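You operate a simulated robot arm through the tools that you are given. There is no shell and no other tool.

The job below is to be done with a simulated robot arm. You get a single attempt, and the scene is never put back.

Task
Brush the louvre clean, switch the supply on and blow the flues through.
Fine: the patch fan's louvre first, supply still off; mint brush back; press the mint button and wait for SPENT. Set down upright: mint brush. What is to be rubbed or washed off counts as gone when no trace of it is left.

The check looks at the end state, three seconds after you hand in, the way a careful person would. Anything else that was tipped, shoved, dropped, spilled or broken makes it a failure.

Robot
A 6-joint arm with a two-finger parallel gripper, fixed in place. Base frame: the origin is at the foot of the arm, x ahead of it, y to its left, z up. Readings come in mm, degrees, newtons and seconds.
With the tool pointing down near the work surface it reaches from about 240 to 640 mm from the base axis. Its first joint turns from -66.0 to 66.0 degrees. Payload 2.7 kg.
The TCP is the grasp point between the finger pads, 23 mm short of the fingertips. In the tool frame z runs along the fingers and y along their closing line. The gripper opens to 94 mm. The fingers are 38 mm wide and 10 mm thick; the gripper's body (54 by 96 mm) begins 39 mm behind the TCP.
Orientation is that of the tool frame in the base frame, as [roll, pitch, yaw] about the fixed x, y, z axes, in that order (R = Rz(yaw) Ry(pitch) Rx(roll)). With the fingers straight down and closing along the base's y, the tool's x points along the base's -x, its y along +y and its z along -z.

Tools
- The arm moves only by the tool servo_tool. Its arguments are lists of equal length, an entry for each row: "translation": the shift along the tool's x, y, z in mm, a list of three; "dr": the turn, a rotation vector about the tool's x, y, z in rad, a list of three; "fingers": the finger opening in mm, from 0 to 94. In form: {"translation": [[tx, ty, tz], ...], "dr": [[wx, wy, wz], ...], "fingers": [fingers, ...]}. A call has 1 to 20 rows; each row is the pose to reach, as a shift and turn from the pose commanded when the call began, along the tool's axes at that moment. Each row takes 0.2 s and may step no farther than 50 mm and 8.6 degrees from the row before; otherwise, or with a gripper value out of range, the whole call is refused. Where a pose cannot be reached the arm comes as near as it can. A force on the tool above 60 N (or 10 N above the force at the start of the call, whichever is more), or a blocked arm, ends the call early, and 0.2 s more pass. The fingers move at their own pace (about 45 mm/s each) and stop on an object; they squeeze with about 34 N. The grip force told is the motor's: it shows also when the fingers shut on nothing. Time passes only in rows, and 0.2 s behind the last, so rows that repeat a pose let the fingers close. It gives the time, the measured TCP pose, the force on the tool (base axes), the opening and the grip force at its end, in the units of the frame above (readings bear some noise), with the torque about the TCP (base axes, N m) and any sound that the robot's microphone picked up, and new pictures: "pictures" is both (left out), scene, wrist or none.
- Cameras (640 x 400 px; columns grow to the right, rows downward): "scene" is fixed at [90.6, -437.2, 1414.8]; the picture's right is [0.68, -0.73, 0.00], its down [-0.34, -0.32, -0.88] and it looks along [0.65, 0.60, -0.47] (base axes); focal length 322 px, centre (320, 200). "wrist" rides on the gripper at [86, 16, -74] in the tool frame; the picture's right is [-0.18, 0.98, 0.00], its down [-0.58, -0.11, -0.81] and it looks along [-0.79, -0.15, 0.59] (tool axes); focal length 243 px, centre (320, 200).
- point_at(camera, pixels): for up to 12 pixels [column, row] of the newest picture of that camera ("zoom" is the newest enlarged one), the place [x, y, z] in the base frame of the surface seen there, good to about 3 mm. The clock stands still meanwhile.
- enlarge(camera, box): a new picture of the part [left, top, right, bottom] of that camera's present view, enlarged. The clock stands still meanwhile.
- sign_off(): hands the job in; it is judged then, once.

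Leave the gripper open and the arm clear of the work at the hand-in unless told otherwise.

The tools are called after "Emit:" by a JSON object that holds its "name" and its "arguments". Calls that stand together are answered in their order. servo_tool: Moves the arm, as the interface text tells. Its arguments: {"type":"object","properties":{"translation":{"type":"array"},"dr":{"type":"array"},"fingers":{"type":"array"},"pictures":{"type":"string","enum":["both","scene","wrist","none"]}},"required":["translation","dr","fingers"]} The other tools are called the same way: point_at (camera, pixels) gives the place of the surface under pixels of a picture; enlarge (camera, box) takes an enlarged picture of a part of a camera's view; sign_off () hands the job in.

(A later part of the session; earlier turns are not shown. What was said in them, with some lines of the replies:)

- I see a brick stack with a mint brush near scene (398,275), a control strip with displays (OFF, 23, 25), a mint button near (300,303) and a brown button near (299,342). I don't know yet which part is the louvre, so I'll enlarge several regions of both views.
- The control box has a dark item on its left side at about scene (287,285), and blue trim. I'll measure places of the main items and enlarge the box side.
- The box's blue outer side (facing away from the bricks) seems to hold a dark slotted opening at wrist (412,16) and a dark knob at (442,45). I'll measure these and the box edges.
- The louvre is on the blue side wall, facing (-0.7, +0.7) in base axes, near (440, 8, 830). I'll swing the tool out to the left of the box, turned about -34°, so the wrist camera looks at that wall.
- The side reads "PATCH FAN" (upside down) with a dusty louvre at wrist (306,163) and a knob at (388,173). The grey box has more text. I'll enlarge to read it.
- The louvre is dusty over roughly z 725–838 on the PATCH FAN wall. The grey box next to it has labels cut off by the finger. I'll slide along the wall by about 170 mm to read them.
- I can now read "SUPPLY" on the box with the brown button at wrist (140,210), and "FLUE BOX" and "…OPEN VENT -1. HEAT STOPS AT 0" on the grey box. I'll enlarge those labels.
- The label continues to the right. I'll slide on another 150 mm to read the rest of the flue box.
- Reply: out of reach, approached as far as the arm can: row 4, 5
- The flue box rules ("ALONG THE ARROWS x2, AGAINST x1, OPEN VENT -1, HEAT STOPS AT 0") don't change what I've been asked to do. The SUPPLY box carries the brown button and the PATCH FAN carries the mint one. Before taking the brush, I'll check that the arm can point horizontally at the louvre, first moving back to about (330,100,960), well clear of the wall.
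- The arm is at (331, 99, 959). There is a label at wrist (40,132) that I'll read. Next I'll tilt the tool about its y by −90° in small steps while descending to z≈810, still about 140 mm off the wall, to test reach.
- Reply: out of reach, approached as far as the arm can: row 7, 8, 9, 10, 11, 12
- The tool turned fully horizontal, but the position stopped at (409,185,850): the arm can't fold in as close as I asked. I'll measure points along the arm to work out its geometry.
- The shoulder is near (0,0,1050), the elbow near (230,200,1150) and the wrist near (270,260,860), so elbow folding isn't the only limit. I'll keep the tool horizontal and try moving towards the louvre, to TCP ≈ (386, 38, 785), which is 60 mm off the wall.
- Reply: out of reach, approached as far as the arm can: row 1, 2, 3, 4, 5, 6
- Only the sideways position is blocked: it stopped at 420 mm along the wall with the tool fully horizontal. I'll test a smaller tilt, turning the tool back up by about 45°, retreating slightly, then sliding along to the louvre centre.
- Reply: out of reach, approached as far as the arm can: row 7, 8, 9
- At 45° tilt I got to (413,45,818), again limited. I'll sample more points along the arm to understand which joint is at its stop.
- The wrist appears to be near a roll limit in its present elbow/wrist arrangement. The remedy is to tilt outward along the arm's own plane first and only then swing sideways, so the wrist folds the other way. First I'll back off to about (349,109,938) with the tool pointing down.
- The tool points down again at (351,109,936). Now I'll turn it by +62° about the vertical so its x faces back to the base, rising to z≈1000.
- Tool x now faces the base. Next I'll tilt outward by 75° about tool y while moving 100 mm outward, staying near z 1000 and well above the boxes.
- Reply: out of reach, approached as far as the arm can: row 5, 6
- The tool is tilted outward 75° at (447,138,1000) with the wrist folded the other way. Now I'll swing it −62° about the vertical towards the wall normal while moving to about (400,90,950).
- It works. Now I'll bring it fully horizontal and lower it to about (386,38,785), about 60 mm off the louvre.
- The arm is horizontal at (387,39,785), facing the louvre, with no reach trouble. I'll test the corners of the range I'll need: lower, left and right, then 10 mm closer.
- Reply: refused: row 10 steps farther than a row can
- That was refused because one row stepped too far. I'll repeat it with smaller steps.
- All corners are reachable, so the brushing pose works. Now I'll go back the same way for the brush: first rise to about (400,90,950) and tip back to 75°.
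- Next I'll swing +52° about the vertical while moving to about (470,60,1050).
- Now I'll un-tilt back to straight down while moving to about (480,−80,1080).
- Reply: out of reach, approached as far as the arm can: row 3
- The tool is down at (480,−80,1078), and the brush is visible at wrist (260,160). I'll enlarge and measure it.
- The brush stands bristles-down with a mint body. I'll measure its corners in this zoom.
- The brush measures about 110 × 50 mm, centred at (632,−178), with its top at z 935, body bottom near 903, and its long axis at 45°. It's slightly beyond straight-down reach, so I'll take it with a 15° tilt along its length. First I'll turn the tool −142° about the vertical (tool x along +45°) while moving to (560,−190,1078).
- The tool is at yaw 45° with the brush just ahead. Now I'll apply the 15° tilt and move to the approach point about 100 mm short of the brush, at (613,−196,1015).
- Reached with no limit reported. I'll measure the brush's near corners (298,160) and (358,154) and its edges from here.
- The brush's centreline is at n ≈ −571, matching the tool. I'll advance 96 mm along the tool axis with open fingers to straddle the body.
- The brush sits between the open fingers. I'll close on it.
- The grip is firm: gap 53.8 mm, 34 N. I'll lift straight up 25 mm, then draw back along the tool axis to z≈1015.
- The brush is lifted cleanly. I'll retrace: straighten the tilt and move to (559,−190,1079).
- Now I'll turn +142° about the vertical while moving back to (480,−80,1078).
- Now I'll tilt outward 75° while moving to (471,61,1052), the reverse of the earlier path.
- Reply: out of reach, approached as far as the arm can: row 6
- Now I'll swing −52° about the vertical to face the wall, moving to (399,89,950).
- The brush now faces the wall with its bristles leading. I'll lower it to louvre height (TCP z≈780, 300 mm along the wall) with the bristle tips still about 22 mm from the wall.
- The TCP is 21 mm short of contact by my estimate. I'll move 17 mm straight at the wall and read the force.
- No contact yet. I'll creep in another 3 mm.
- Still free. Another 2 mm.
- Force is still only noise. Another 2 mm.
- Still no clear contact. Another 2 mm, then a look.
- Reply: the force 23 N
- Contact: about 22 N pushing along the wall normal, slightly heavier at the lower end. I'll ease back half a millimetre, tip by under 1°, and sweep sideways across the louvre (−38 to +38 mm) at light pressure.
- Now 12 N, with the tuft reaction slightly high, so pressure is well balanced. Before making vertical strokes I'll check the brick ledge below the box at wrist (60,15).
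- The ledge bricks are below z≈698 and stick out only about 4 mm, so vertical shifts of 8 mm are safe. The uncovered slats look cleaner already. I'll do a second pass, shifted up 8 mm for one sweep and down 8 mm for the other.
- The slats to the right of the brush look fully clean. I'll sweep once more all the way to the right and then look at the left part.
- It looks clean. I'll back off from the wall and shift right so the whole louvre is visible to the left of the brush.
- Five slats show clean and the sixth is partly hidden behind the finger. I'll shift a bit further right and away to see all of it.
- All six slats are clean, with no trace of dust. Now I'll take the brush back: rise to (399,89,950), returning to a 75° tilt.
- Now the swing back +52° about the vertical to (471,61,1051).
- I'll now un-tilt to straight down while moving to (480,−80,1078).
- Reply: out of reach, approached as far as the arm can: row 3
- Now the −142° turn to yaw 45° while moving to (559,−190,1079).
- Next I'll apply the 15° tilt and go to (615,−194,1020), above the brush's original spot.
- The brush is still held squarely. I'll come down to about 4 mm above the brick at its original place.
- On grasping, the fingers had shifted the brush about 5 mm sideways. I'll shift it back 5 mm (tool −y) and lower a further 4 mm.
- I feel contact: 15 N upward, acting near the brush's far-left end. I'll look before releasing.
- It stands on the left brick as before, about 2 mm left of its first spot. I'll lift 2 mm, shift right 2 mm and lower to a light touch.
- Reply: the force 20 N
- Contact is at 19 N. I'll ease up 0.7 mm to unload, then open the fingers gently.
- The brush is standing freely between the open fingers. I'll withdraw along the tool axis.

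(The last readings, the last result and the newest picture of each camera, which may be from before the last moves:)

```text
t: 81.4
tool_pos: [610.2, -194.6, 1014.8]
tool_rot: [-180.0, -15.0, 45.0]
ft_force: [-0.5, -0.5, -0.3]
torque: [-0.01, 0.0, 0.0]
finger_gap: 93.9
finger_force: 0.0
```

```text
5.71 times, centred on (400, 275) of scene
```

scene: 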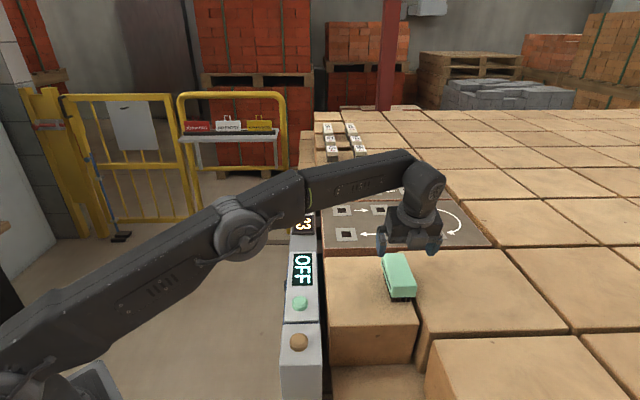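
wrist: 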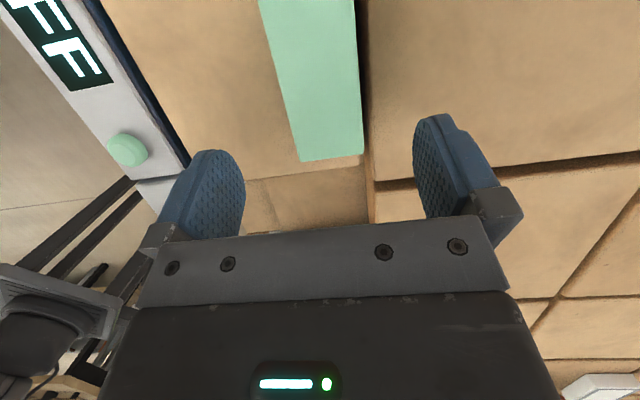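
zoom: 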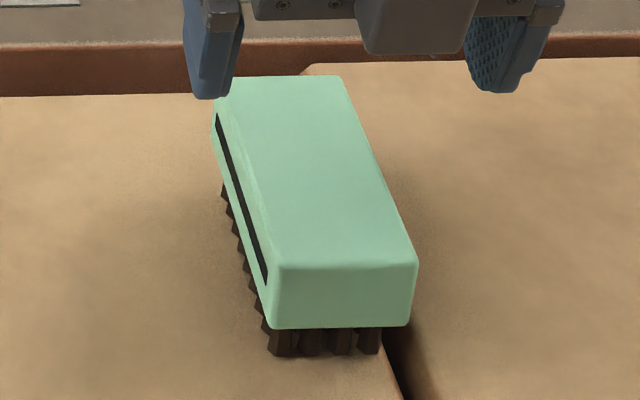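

The brush is back in its place, upright, matching the original view. Next come the buttons: brown on the SUPPLY box near (364,−125,887), mint near (435,−55,888). I'll move over to about (450,−40,1010) with the tool straight down, closing the fingers.

Emit:
{"name": "servo_tool", "arguments": {"translation": [[-0.9, -44.5, 0.8], [-1.9, -89, 1.6], [-2.8, -133.6, 2.3], [-3.8, -178, 3.1], [-4.7, -222.7, 3.9], [-4.7, -222.7, 3.9], [-4.7, -222.7, 3.9]], "dr": [[0, -0.05, 0], [0, -0.1, 0], [0, -0.15, 0], [0, -0.2, 0], [0, -0.2618, 0], [0, -0.2618, 0], [0, -0.2618, 0]], "fingers": [94, 94, 60, 30, 0, 0, 0]}}

```text
t: 83.0
tool_pos: [450.2, -38.9, 1009.1]
tool_rot: [179.9, 0.0, 45.0]
ft_force: [0.2, -0.4, 0.3]
torque: [-0.01, -0.01, 0.0]
finger_gap: 0.2
finger_force: 11.6
```

scene: 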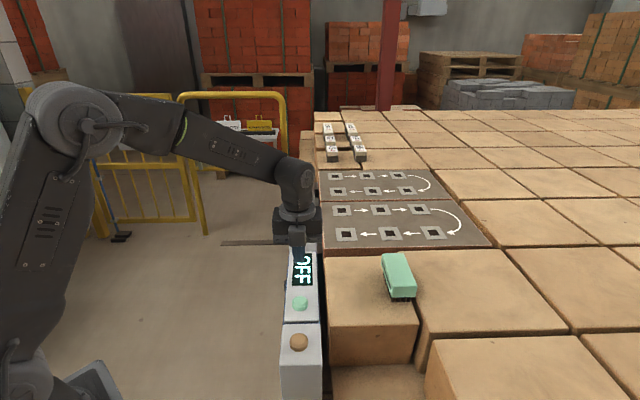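
wrist: 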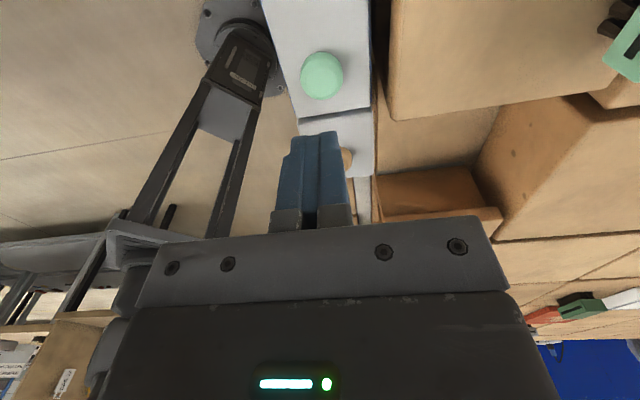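

The mint button shows at wrist (322,75), with the brown one partly behind the fingertips. I'll measure both.

Emit:
{"name": "point_at", "arguments": {"camera": "wrist", "pixels": [[322, 72], [308, 75], [336, 75], [322, 58], [322, 90], [349, 158], [300, 105], [365, 105]]}}

Emit:
{"name": "point_at", "arguments": {"camera": "scene", "pixels": [[299, 340], [293, 340], [305, 340], [299, 335], [299, 345], [300, 302], [295, 301], [305, 301], [285, 340], [316, 340], [299, 360], [302, 326]]}}

```text
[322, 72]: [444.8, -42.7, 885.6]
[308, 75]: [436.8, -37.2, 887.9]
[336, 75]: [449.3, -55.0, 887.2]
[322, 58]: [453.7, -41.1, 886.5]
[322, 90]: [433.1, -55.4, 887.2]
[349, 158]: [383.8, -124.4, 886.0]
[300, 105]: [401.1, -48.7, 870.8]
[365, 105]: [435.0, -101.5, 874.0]
```

```text
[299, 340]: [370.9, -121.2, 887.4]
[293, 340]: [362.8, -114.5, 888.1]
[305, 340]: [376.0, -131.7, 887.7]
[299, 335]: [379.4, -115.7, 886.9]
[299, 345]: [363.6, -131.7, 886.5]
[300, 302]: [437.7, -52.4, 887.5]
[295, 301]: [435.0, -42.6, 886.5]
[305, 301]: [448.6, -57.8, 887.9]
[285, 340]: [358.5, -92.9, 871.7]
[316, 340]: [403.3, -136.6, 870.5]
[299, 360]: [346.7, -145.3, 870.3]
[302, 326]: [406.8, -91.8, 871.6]
```

Brown button centre ≈ (371,−122,887); mint ≈ (443,−48,887). I'll move above the brown SUPPLY button with closed fingers, to z 950.

Emit:
{"name": "servo_tool", "arguments": {"translation": [[-38, 1, 0], [-77, 2, 10], [-115.1, 3.1, 35], [-115.1, 3.1, 59], [-115.1, 3.1, 59]], "dr": [[0, 0, 0], [0, 0, 0], [0, 0, 0], [0, 0, 0], [0, 0, 0]], "fingers": [0, 0, 0, 0, 0]}}

Emit:
{"name": "enlarge", "arguments": {"camera": "scene", "box": [250, 250, 350, 370]}}

```text
t: 84.2
tool_pos: [371.8, -124.8, 950.9]
tool_rot: [179.9, 0.0, 45.0]
ft_force: [-0.5, 0.3, 0.0]
torque: [0.02, 0.0, 0.0]
finger_gap: 0.0
finger_force: 34.3
```

scene: 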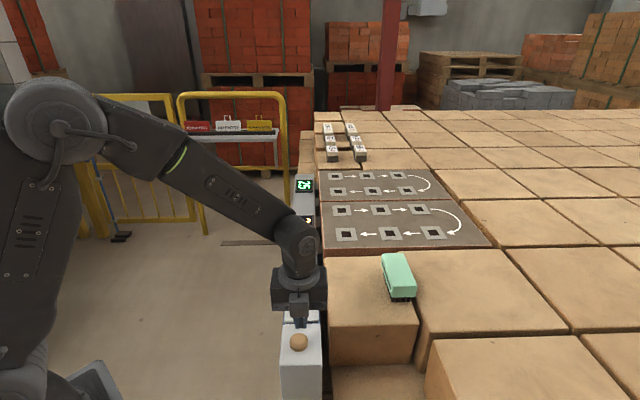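
wrist: 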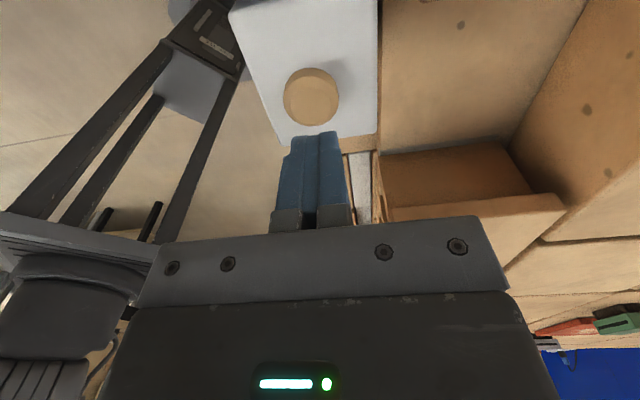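

```text
3.33 times, centred on (300, 310) of scene
```

zoom: 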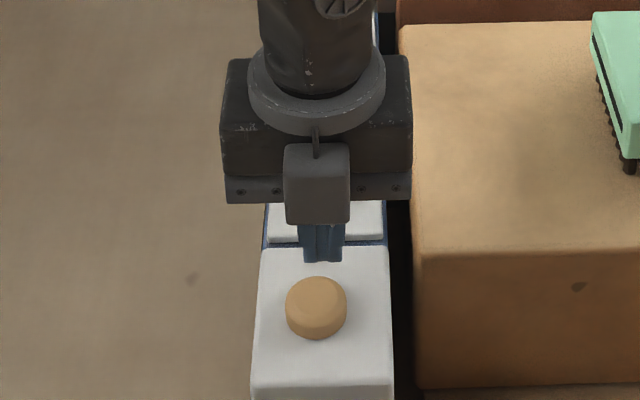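

The fingers are above the button. I'll refine the button's centre from this close view: wrist (311,95) and its rim.

Emit:
{"name": "point_at", "arguments": {"camera": "wrist", "pixels": [[311, 92], [286, 95], [336, 95], [311, 70], [311, 116], [311, 80], [311, 105]]}}

Emit:
{"name": "point_at", "arguments": {"camera": "zoom", "pixels": [[316, 297], [290, 297], [342, 297], [316, 281], [316, 313], [322, 255]]}}

```text
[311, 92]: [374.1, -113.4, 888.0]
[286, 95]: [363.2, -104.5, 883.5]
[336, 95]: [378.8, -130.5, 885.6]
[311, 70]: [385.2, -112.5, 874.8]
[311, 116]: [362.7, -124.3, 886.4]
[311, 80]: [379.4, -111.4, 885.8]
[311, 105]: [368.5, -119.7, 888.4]
```

```text
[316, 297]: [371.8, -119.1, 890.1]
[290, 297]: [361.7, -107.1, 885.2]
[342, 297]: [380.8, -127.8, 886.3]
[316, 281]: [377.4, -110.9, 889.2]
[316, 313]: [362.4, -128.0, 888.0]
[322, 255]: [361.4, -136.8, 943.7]
```

The button centre is (370,−118). I'll shift 5 mm to centre on it and descend until the fingertips are about 4 mm above it.

Emit:
{"name": "servo_tool", "arguments": {"translation": [[3.4, -5.5, 0], [3.4, -5.5, 20], [3.4, -5.5, 36], [3.4, -5.5, 36]], "dr": [[0, 0, 0], [0, 0, 0], [0, 0, 0], [0, 0, 0]], "fingers": [0, 0, 0, 0]}}

Emit:
{"name": "enlarge", "arguments": {"camera": "scene", "box": [250, 250, 350, 370]}}

```text
t: 85.2
tool_pos: [370.0, -118.7, 915.9]
tool_rot: [180.0, 0.0, 45.0]
ft_force: [0.3, 0.0, -1.0]
torque: [-0.01, -0.03, 0.01]
finger_gap: 0.0
finger_force: 34.4
```

scene: 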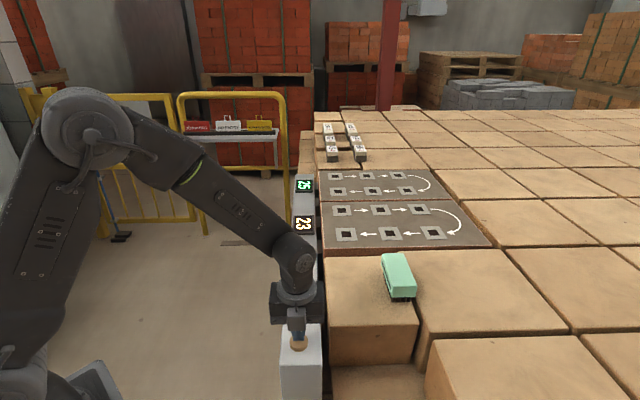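
wrist: 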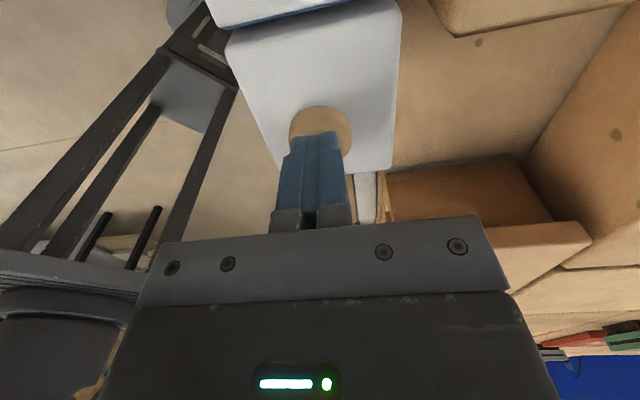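

```text
3.33 times, centred on (300, 310) of scene
```

zoom: 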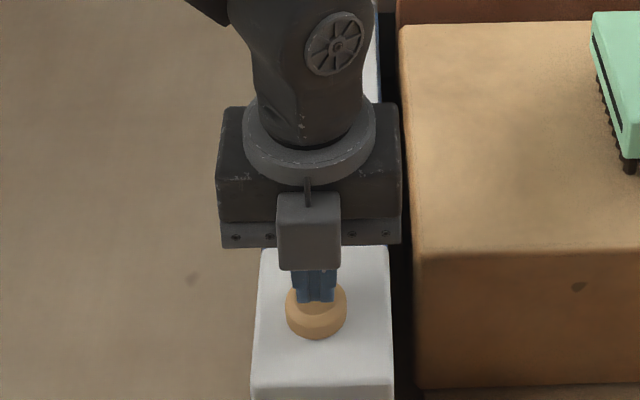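

The fingertips are centred over the button. I'll press slowly, 6 mm down in 1.5 mm steps, and read force and sound.

Emit:
{"name": "servo_tool", "arguments": {"translation": [[0, 0, 2], [0, 0, 4], [0, 0, 5.5], [0, 0, 7]], "dr": [[0, 0, 0], [0, 0, 0], [0, 0, 0], [0, 0, 0]], "fingers": [0, 0, 0, 0], "pictures": "none"}}

```text
t: 86.2
tool_pos: [371.0, -117.3, 910.1]
tool_rot: [-180.0, 0.0, 45.0]
ft_force: [-0.7, 0.0, 1.1]
torque: [0.0, -0.01, -0.03]
finger_gap: 0.0
finger_force: 33.5
```

No clear resistance yet at z 910. I'll press on another 4 mm in 1 mm steps.

Emit:
{"name": "servo_tool", "arguments": {"translation": [[0, 0, 1], [0, 0, 2], [0, 0, 3], [0, 0, 4]], "dr": [[0, 0, 0], [0, 0, 0], [0, 0, 0], [0, 0, 0]], "fingers": [0, 0, 0, 0], "pictures": "none"}}

```text
t: 87.2
tool_pos: [370.6, -116.1, 904.2]
tool_rot: [179.9, 0.0, 45.0]
ft_force: [-0.5, -1.1, 4.1]
torque: [-0.06, 0.01, 0.01]
finger_gap: 0.0
finger_force: 34.3
heard: click
```

A click was heard at about 4 N, so the supply button has actuated. I'll lift off and look at the displays.

Emit:
{"name": "servo_tool", "arguments": {"translation": [[0, 0, -10], [0, 0, -40], [0, 0, -80], [30, 0, -100], [30, 0, -100]], "dr": [[0, 0, 0], [0, 0, 0], [0, 0, 0], [0, 0, 0], [0, 0, 0]], "fingers": [0, 0, 0, 0, 0]}}

Emit:
{"name": "enlarge", "arguments": {"camera": "scene", "box": [260, 160, 440, 360]}}

```text
t: 88.4
tool_pos: [389.9, -95.1, 1005.1]
tool_rot: [-180.0, 0.0, 45.0]
ft_force: [0.5, -0.2, -0.1]
torque: [0.03, 0.01, 0.0]
finger_gap: 0.0
finger_force: 33.9
```

scene: 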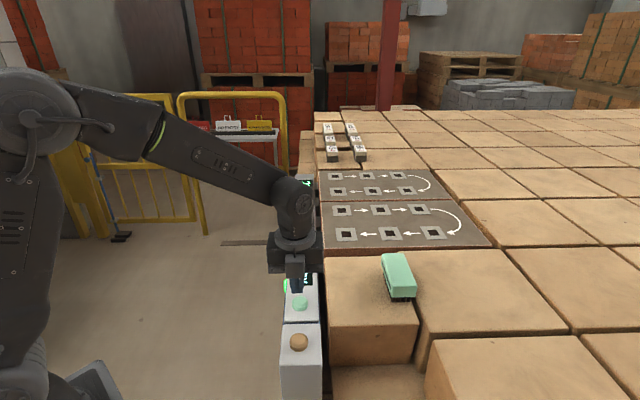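
wrist: 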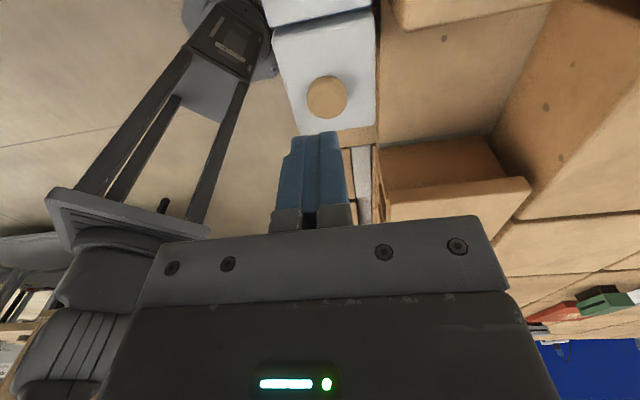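

```text
2.00 times, centred on (350, 260) of scene
```

zoom: 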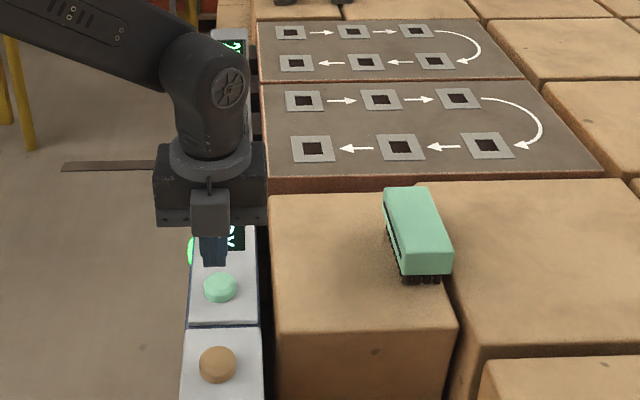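

A green glow has appeared at the box's left side, and the display text has changed but is hidden by the gripper. I'll move aside to read it.

Emit:
{"name": "servo_tool", "arguments": {"translation": [[0, -45, 0], [0, -90, 0], [0, -130, 0], [0, -130, 0]], "dr": [[0, 0, 0], [0, 0, 0], [0, 0, 0], [0, 0, 0]], "fingers": [0, 0, 0, 0], "pictures": "scene"}}

Emit:
{"name": "enlarge", "arguments": {"camera": "scene", "box": [260, 160, 360, 340]}}

```text
t: 89.4
tool_pos: [299.0, -3.0, 1003.5]
tool_rot: [-180.0, 0.0, 44.9]
ft_force: [-0.5, -0.4, 0.8]
torque: [0.04, 0.0, 0.03]
finger_gap: 0.0
finger_force: 33.9
```

scene: 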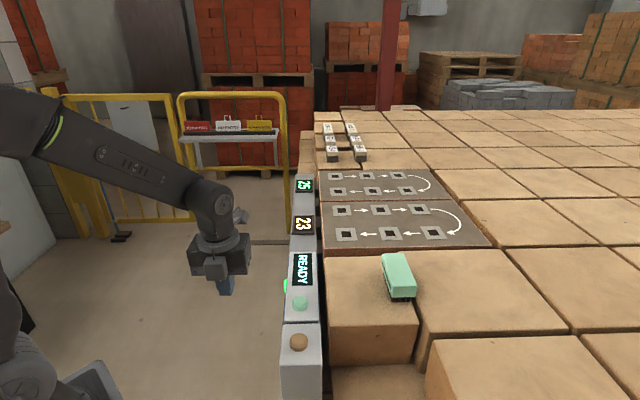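

```text
2.22 times, centred on (310, 250) of scene
```

zoom: 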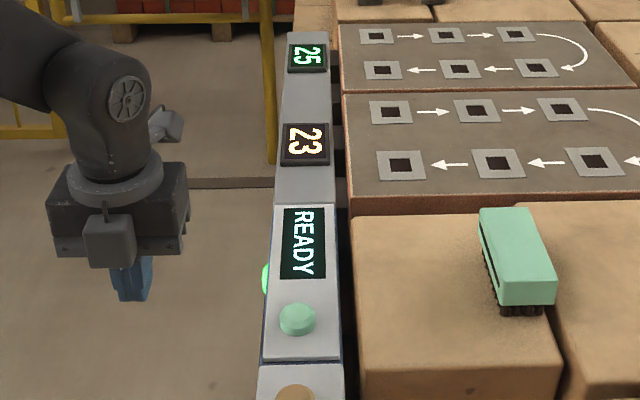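

The display now says READY and the lamp is green. I'll measure the mint button precisely for the press.

Emit:
{"name": "enlarge", "arguments": {"camera": "scene", "box": [270, 270, 340, 330]}}

```text
6.67 times, centred on (305, 300) of scene
```

zoom: 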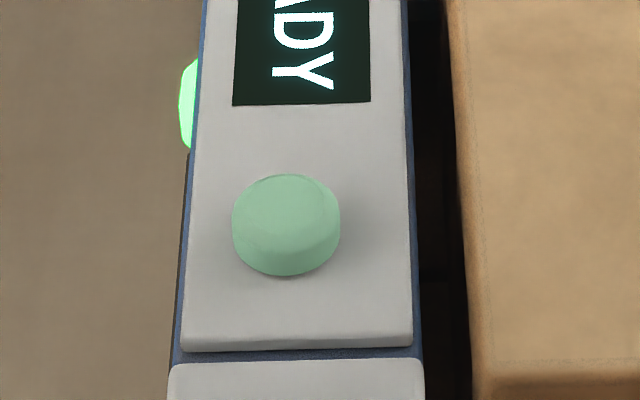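

The button's top disc spans about zoom columns 238–335 and rows 178–245. I'll take points on it.

Emit:
{"name": "point_at", "arguments": {"camera": "zoom", "pixels": [[287, 210], [242, 212], [332, 212], [287, 180], [287, 243], [260, 200], [315, 225]]}}

```text
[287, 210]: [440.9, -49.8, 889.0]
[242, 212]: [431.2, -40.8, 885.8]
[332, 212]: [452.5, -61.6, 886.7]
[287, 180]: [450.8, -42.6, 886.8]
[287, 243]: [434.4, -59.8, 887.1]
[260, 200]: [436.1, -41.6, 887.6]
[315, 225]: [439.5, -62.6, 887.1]
```

The mint button centre is about (442,−49,887). I'll move over it with fingers closed, to z 950 and then down to about 5 mm above it.

Emit:
{"name": "servo_tool", "arguments": {"translation": [[17, 33.4, 0], [34, 66.8, 10], [51, 100.3, 25], [68.2, 133.7, 53.5], [68.2, 133.7, 70], [68.2, 133.7, 87], [68.2, 133.7, 87]], "dr": [[0, 0, 0], [0, 0, 0], [0, 0, 0], [0, 0, 0], [0, 0, 0], [0, 0, 0], [0, 0, 0]], "fingers": [0, 0, 0, 0, 0, 0, 0]}}

Emit:
{"name": "enlarge", "arguments": {"camera": "scene", "box": [260, 230, 350, 330]}}

```text
t: 91.0
tool_pos: [442.3, -49.9, 916.8]
tool_rot: [-180.0, 0.0, 45.0]
ft_force: [-0.5, -0.2, 0.5]
torque: [0.0, -0.02, -0.01]
finger_gap: 0.1
finger_force: 33.7
```

scene: 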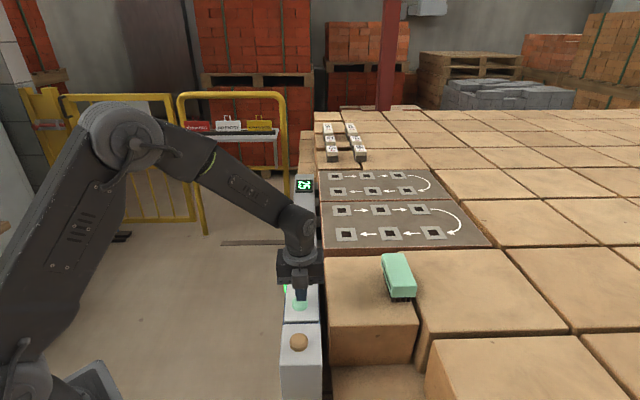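
wrist: 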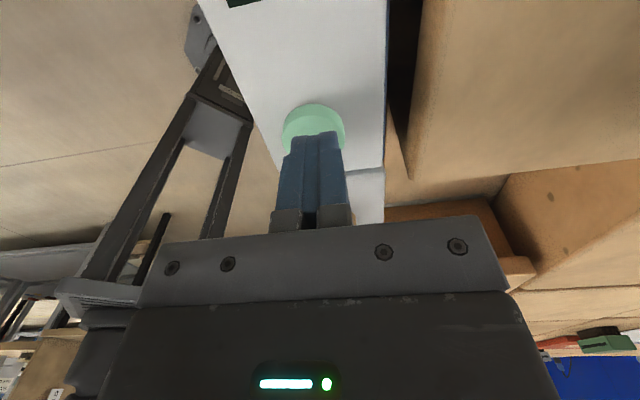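

```text
4.00 times, centred on (305, 280) of scene
```

zoom: 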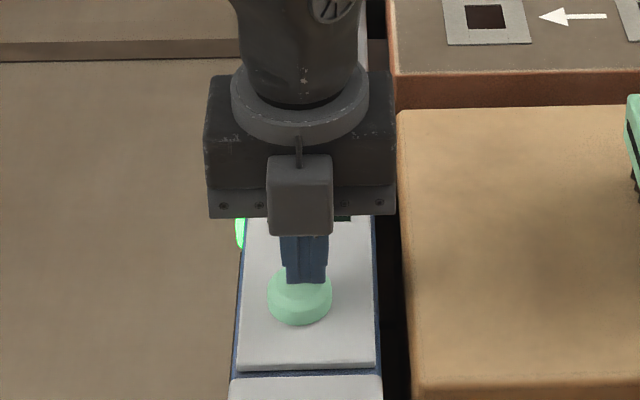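

The fingertips are centred on the mint button. I'll press down slowly by 12 mm.

Emit:
{"name": "servo_tool", "arguments": {"translation": [[0, 0, 3], [0, 0, 6], [0, 0, 8], [0, 0, 9.5], [0, 0, 11], [0, 0, 12.3]], "dr": [[0, 0, 0], [0, 0, 0], [0, 0, 0], [0, 0, 0], [0, 0, 0], [0, 0, 0]], "fingers": [0, 0, 0, 0, 0, 0], "pictures": "none"}}

```text
t: 92.4
tool_pos: [441.3, -50.3, 904.0]
tool_rot: [179.9, -0.1, 45.0]
ft_force: [1.4, -0.2, 2.3]
torque: [-0.01, -0.02, -0.01]
finger_gap: 0.2
finger_force: 34.3
heard: click
```

Click heard. I'll lift off and move aside to watch the display.

Emit:
{"name": "servo_tool", "arguments": {"translation": [[0, 0, -15], [0, 0, -55], [0, -30, -95], [0, -75, -100], [0, -120, -100], [0, -160, -100]], "dr": [[0, 0, 0], [0, 0, 0], [0, 0, 0], [0, 0, 0], [0, 0, 0], [0, 0, 0]], "fingers": [0, 0, 0, 0, 0, 0]}}

Emit:
{"name": "enlarge", "arguments": {"camera": "scene", "box": [260, 160, 440, 330]}}

```text
t: 93.8
tool_pos: [329.8, 62.4, 1006.4]
tool_rot: [-180.0, 0.1, 44.9]
ft_force: [0.2, -0.2, 0.7]
torque: [0.0, -0.01, 0.02]
finger_gap: 0.0
finger_force: 34.1
```

scene: 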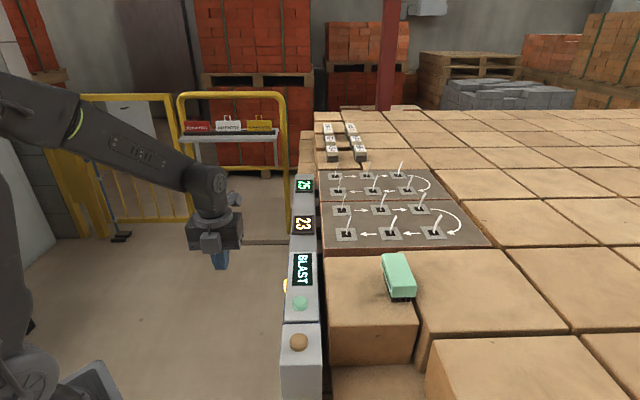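
wrist: 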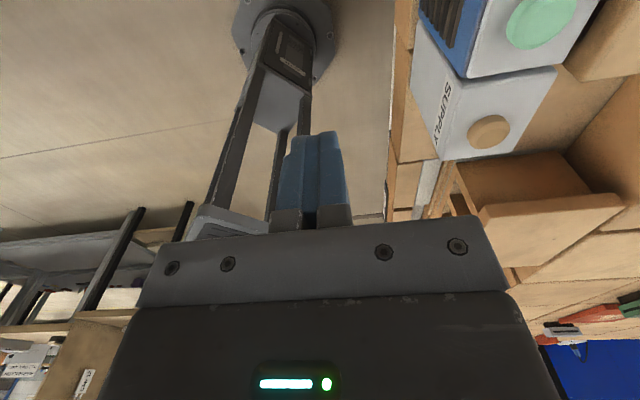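

```text
2.35 times, centred on (350, 245) of scene
```

zoom: 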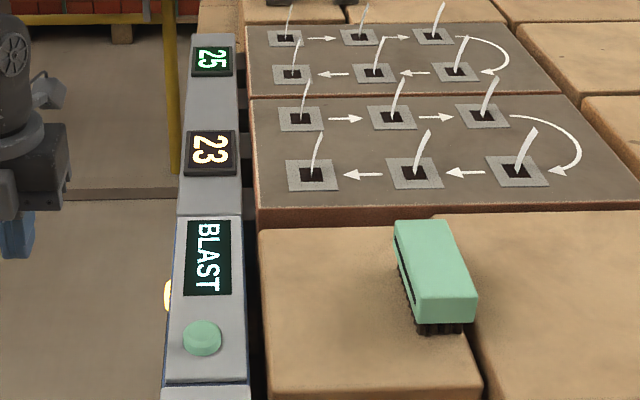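

The display reads BLAST and jets rise from all the flues. I'll wait in place, opening the gripper, and watch for SPENT.

Emit:
{"name": "servo_tool", "arguments": {"translation": [[0, 0, 0], [0, 0, 0], [0, 0, 0], [0, 0, 0], [0, 0, 0], [0, 0, 0], [0, 0, 0], [0, 0, 0], [0, 0, 0], [0, 0, 0], [0, 0, 0], [0, 0, 0], [0, 0, 0], [0, 0, 0], [0, 0, 0], [0, 0, 0], [0, 0, 0], [0, 0, 0], [0, 0, 0], [0, 0, 0]], "dr": [[0, 0, 0], [0, 0, 0], [0, 0, 0], [0, 0, 0], [0, 0, 0], [0, 0, 0], [0, 0, 0], [0, 0, 0], [0, 0, 0], [0, 0, 0], [0, 0, 0], [0, 0, 0], [0, 0, 0], [0, 0, 0], [0, 0, 0], [0, 0, 0], [0, 0, 0], [0, 0, 0], [0, 0, 0], [0, 0, 0]], "fingers": [20, 40, 60, 80, 94, 94, 94, 94, 94, 94, 94, 94, 94, 94, 94, 94, 94, 94, 94, 94], "pictures": "scene"}}

Emit:
{"name": "enlarge", "arguments": {"camera": "scene", "box": [260, 160, 440, 330]}}

```text
t: 98.0
tool_pos: [329.9, 62.7, 1005.2]
tool_rot: [179.9, 0.0, 45.1]
ft_force: [0.4, 0.2, -0.4]
torque: [0.0, 0.01, 0.01]
finger_gap: 94.1
finger_force: 0.1
```

scene: 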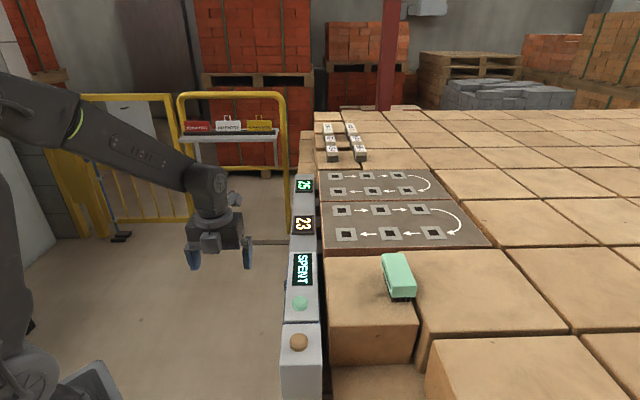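

```text
2.35 times, centred on (350, 245) of scene
```

zoom: 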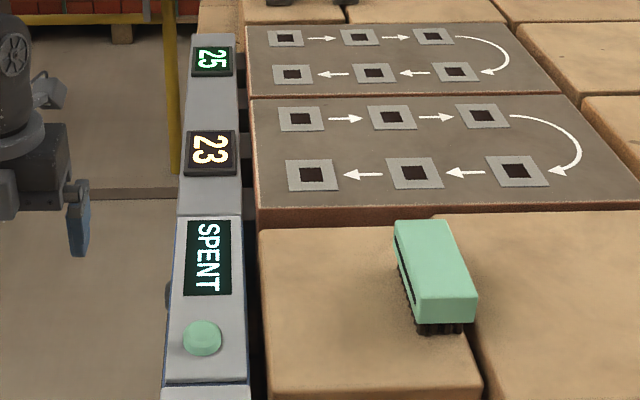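

The display now reads SPENT, the jets have stopped, the gripper is open, and the brush stands in its place. As a last check I'll turn the camera to the louvre again.

Emit:
{"name": "servo_tool", "arguments": {"translation": [[0, -6, 0], [0, -12, 0], [0, -18, 0], [0, -24, 0], [0, -30, 0], [0, -36, 0], [0, -40, 0], [0, -40, 0], [0, -40, 0], [0, -40, 0], [0, -40, 0], [0, -40, 0]], "dr": [[0, 0, -0.143], [0, 0, -0.286], [0, 0, -0.428], [0, 0, -0.571], [0, 0, -0.714], [0, 0, -0.857], [0, 0, -1.0], [0, 0, -1.142], [0, 0, -1.285], [0, 0, -1.428], [0, 0, -1.571], [0, 0, -1.571]], "fingers": [94, 94, 94, 94, 94, 94, 94, 94, 94, 94, 94, 94]}}

Emit:
{"name": "enlarge", "arguments": {"camera": "wrist", "box": [230, 90, 430, 215]}}

```text
t: 100.6
tool_pos: [301.2, 90.9, 1004.5]
tool_rot: [180.0, 0.0, 135.1]
ft_force: [-1.2, 0.0, 0.3]
torque: [-0.02, -0.02, 0.03]
finger_gap: 94.1
finger_force: 0.0
```

scene: 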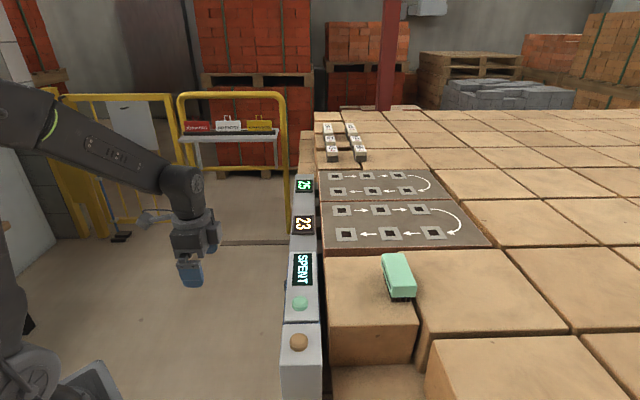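
wrist: 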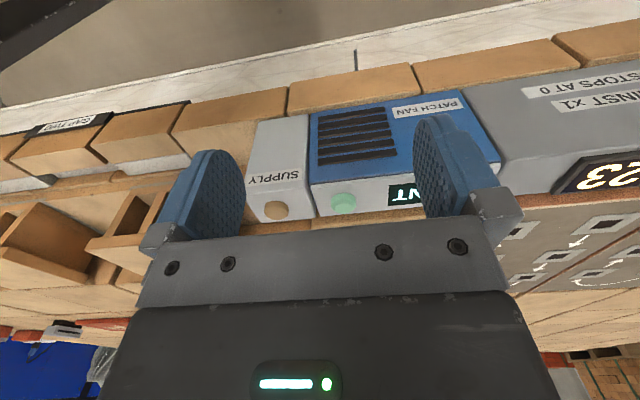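

```text
3.20 times, centred on (330, 152) of wrist
```

zoom: 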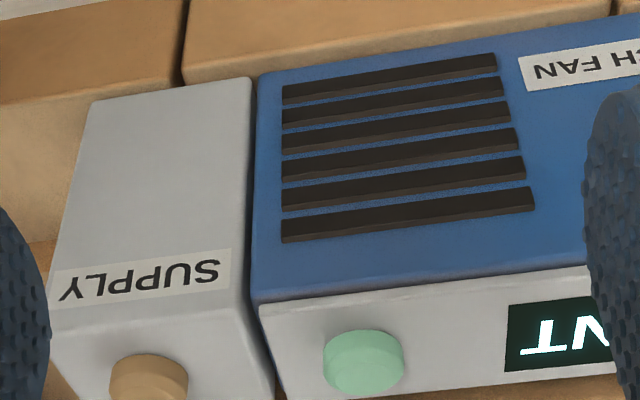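

The louvre is spotless, the display reads SPENT, the brush stands upright in its place, the gripper is open and the arm is clear. I'm handing in.

Emit:
{"name": "sign_off", "arguments": {}}

```text
The job is handed in.
```

The job is done and handed in. I haven't seen a verdict from the check.

1. **Louvre:** I brushed the patch fan's louvre while the supply was still off. A close look before the blast and another after it showed all six slats clean.
2. **Brush:** The mint brush is back upright on its brick, within a few millimetres of where it started.
3. **Supply:** I took the brown button on the box labelled SUPPLY to be the supply switch. One press clicked, and the patch fan's display went from OFF to READY.
4. **Flues:** I pressed the mint button once. The display showed BLAST, jets rose from the flues, and I waited until it read SPENT.

At hand-in the gripper was open and the arm was clear of the work. I saw nothing else moved or knocked over.
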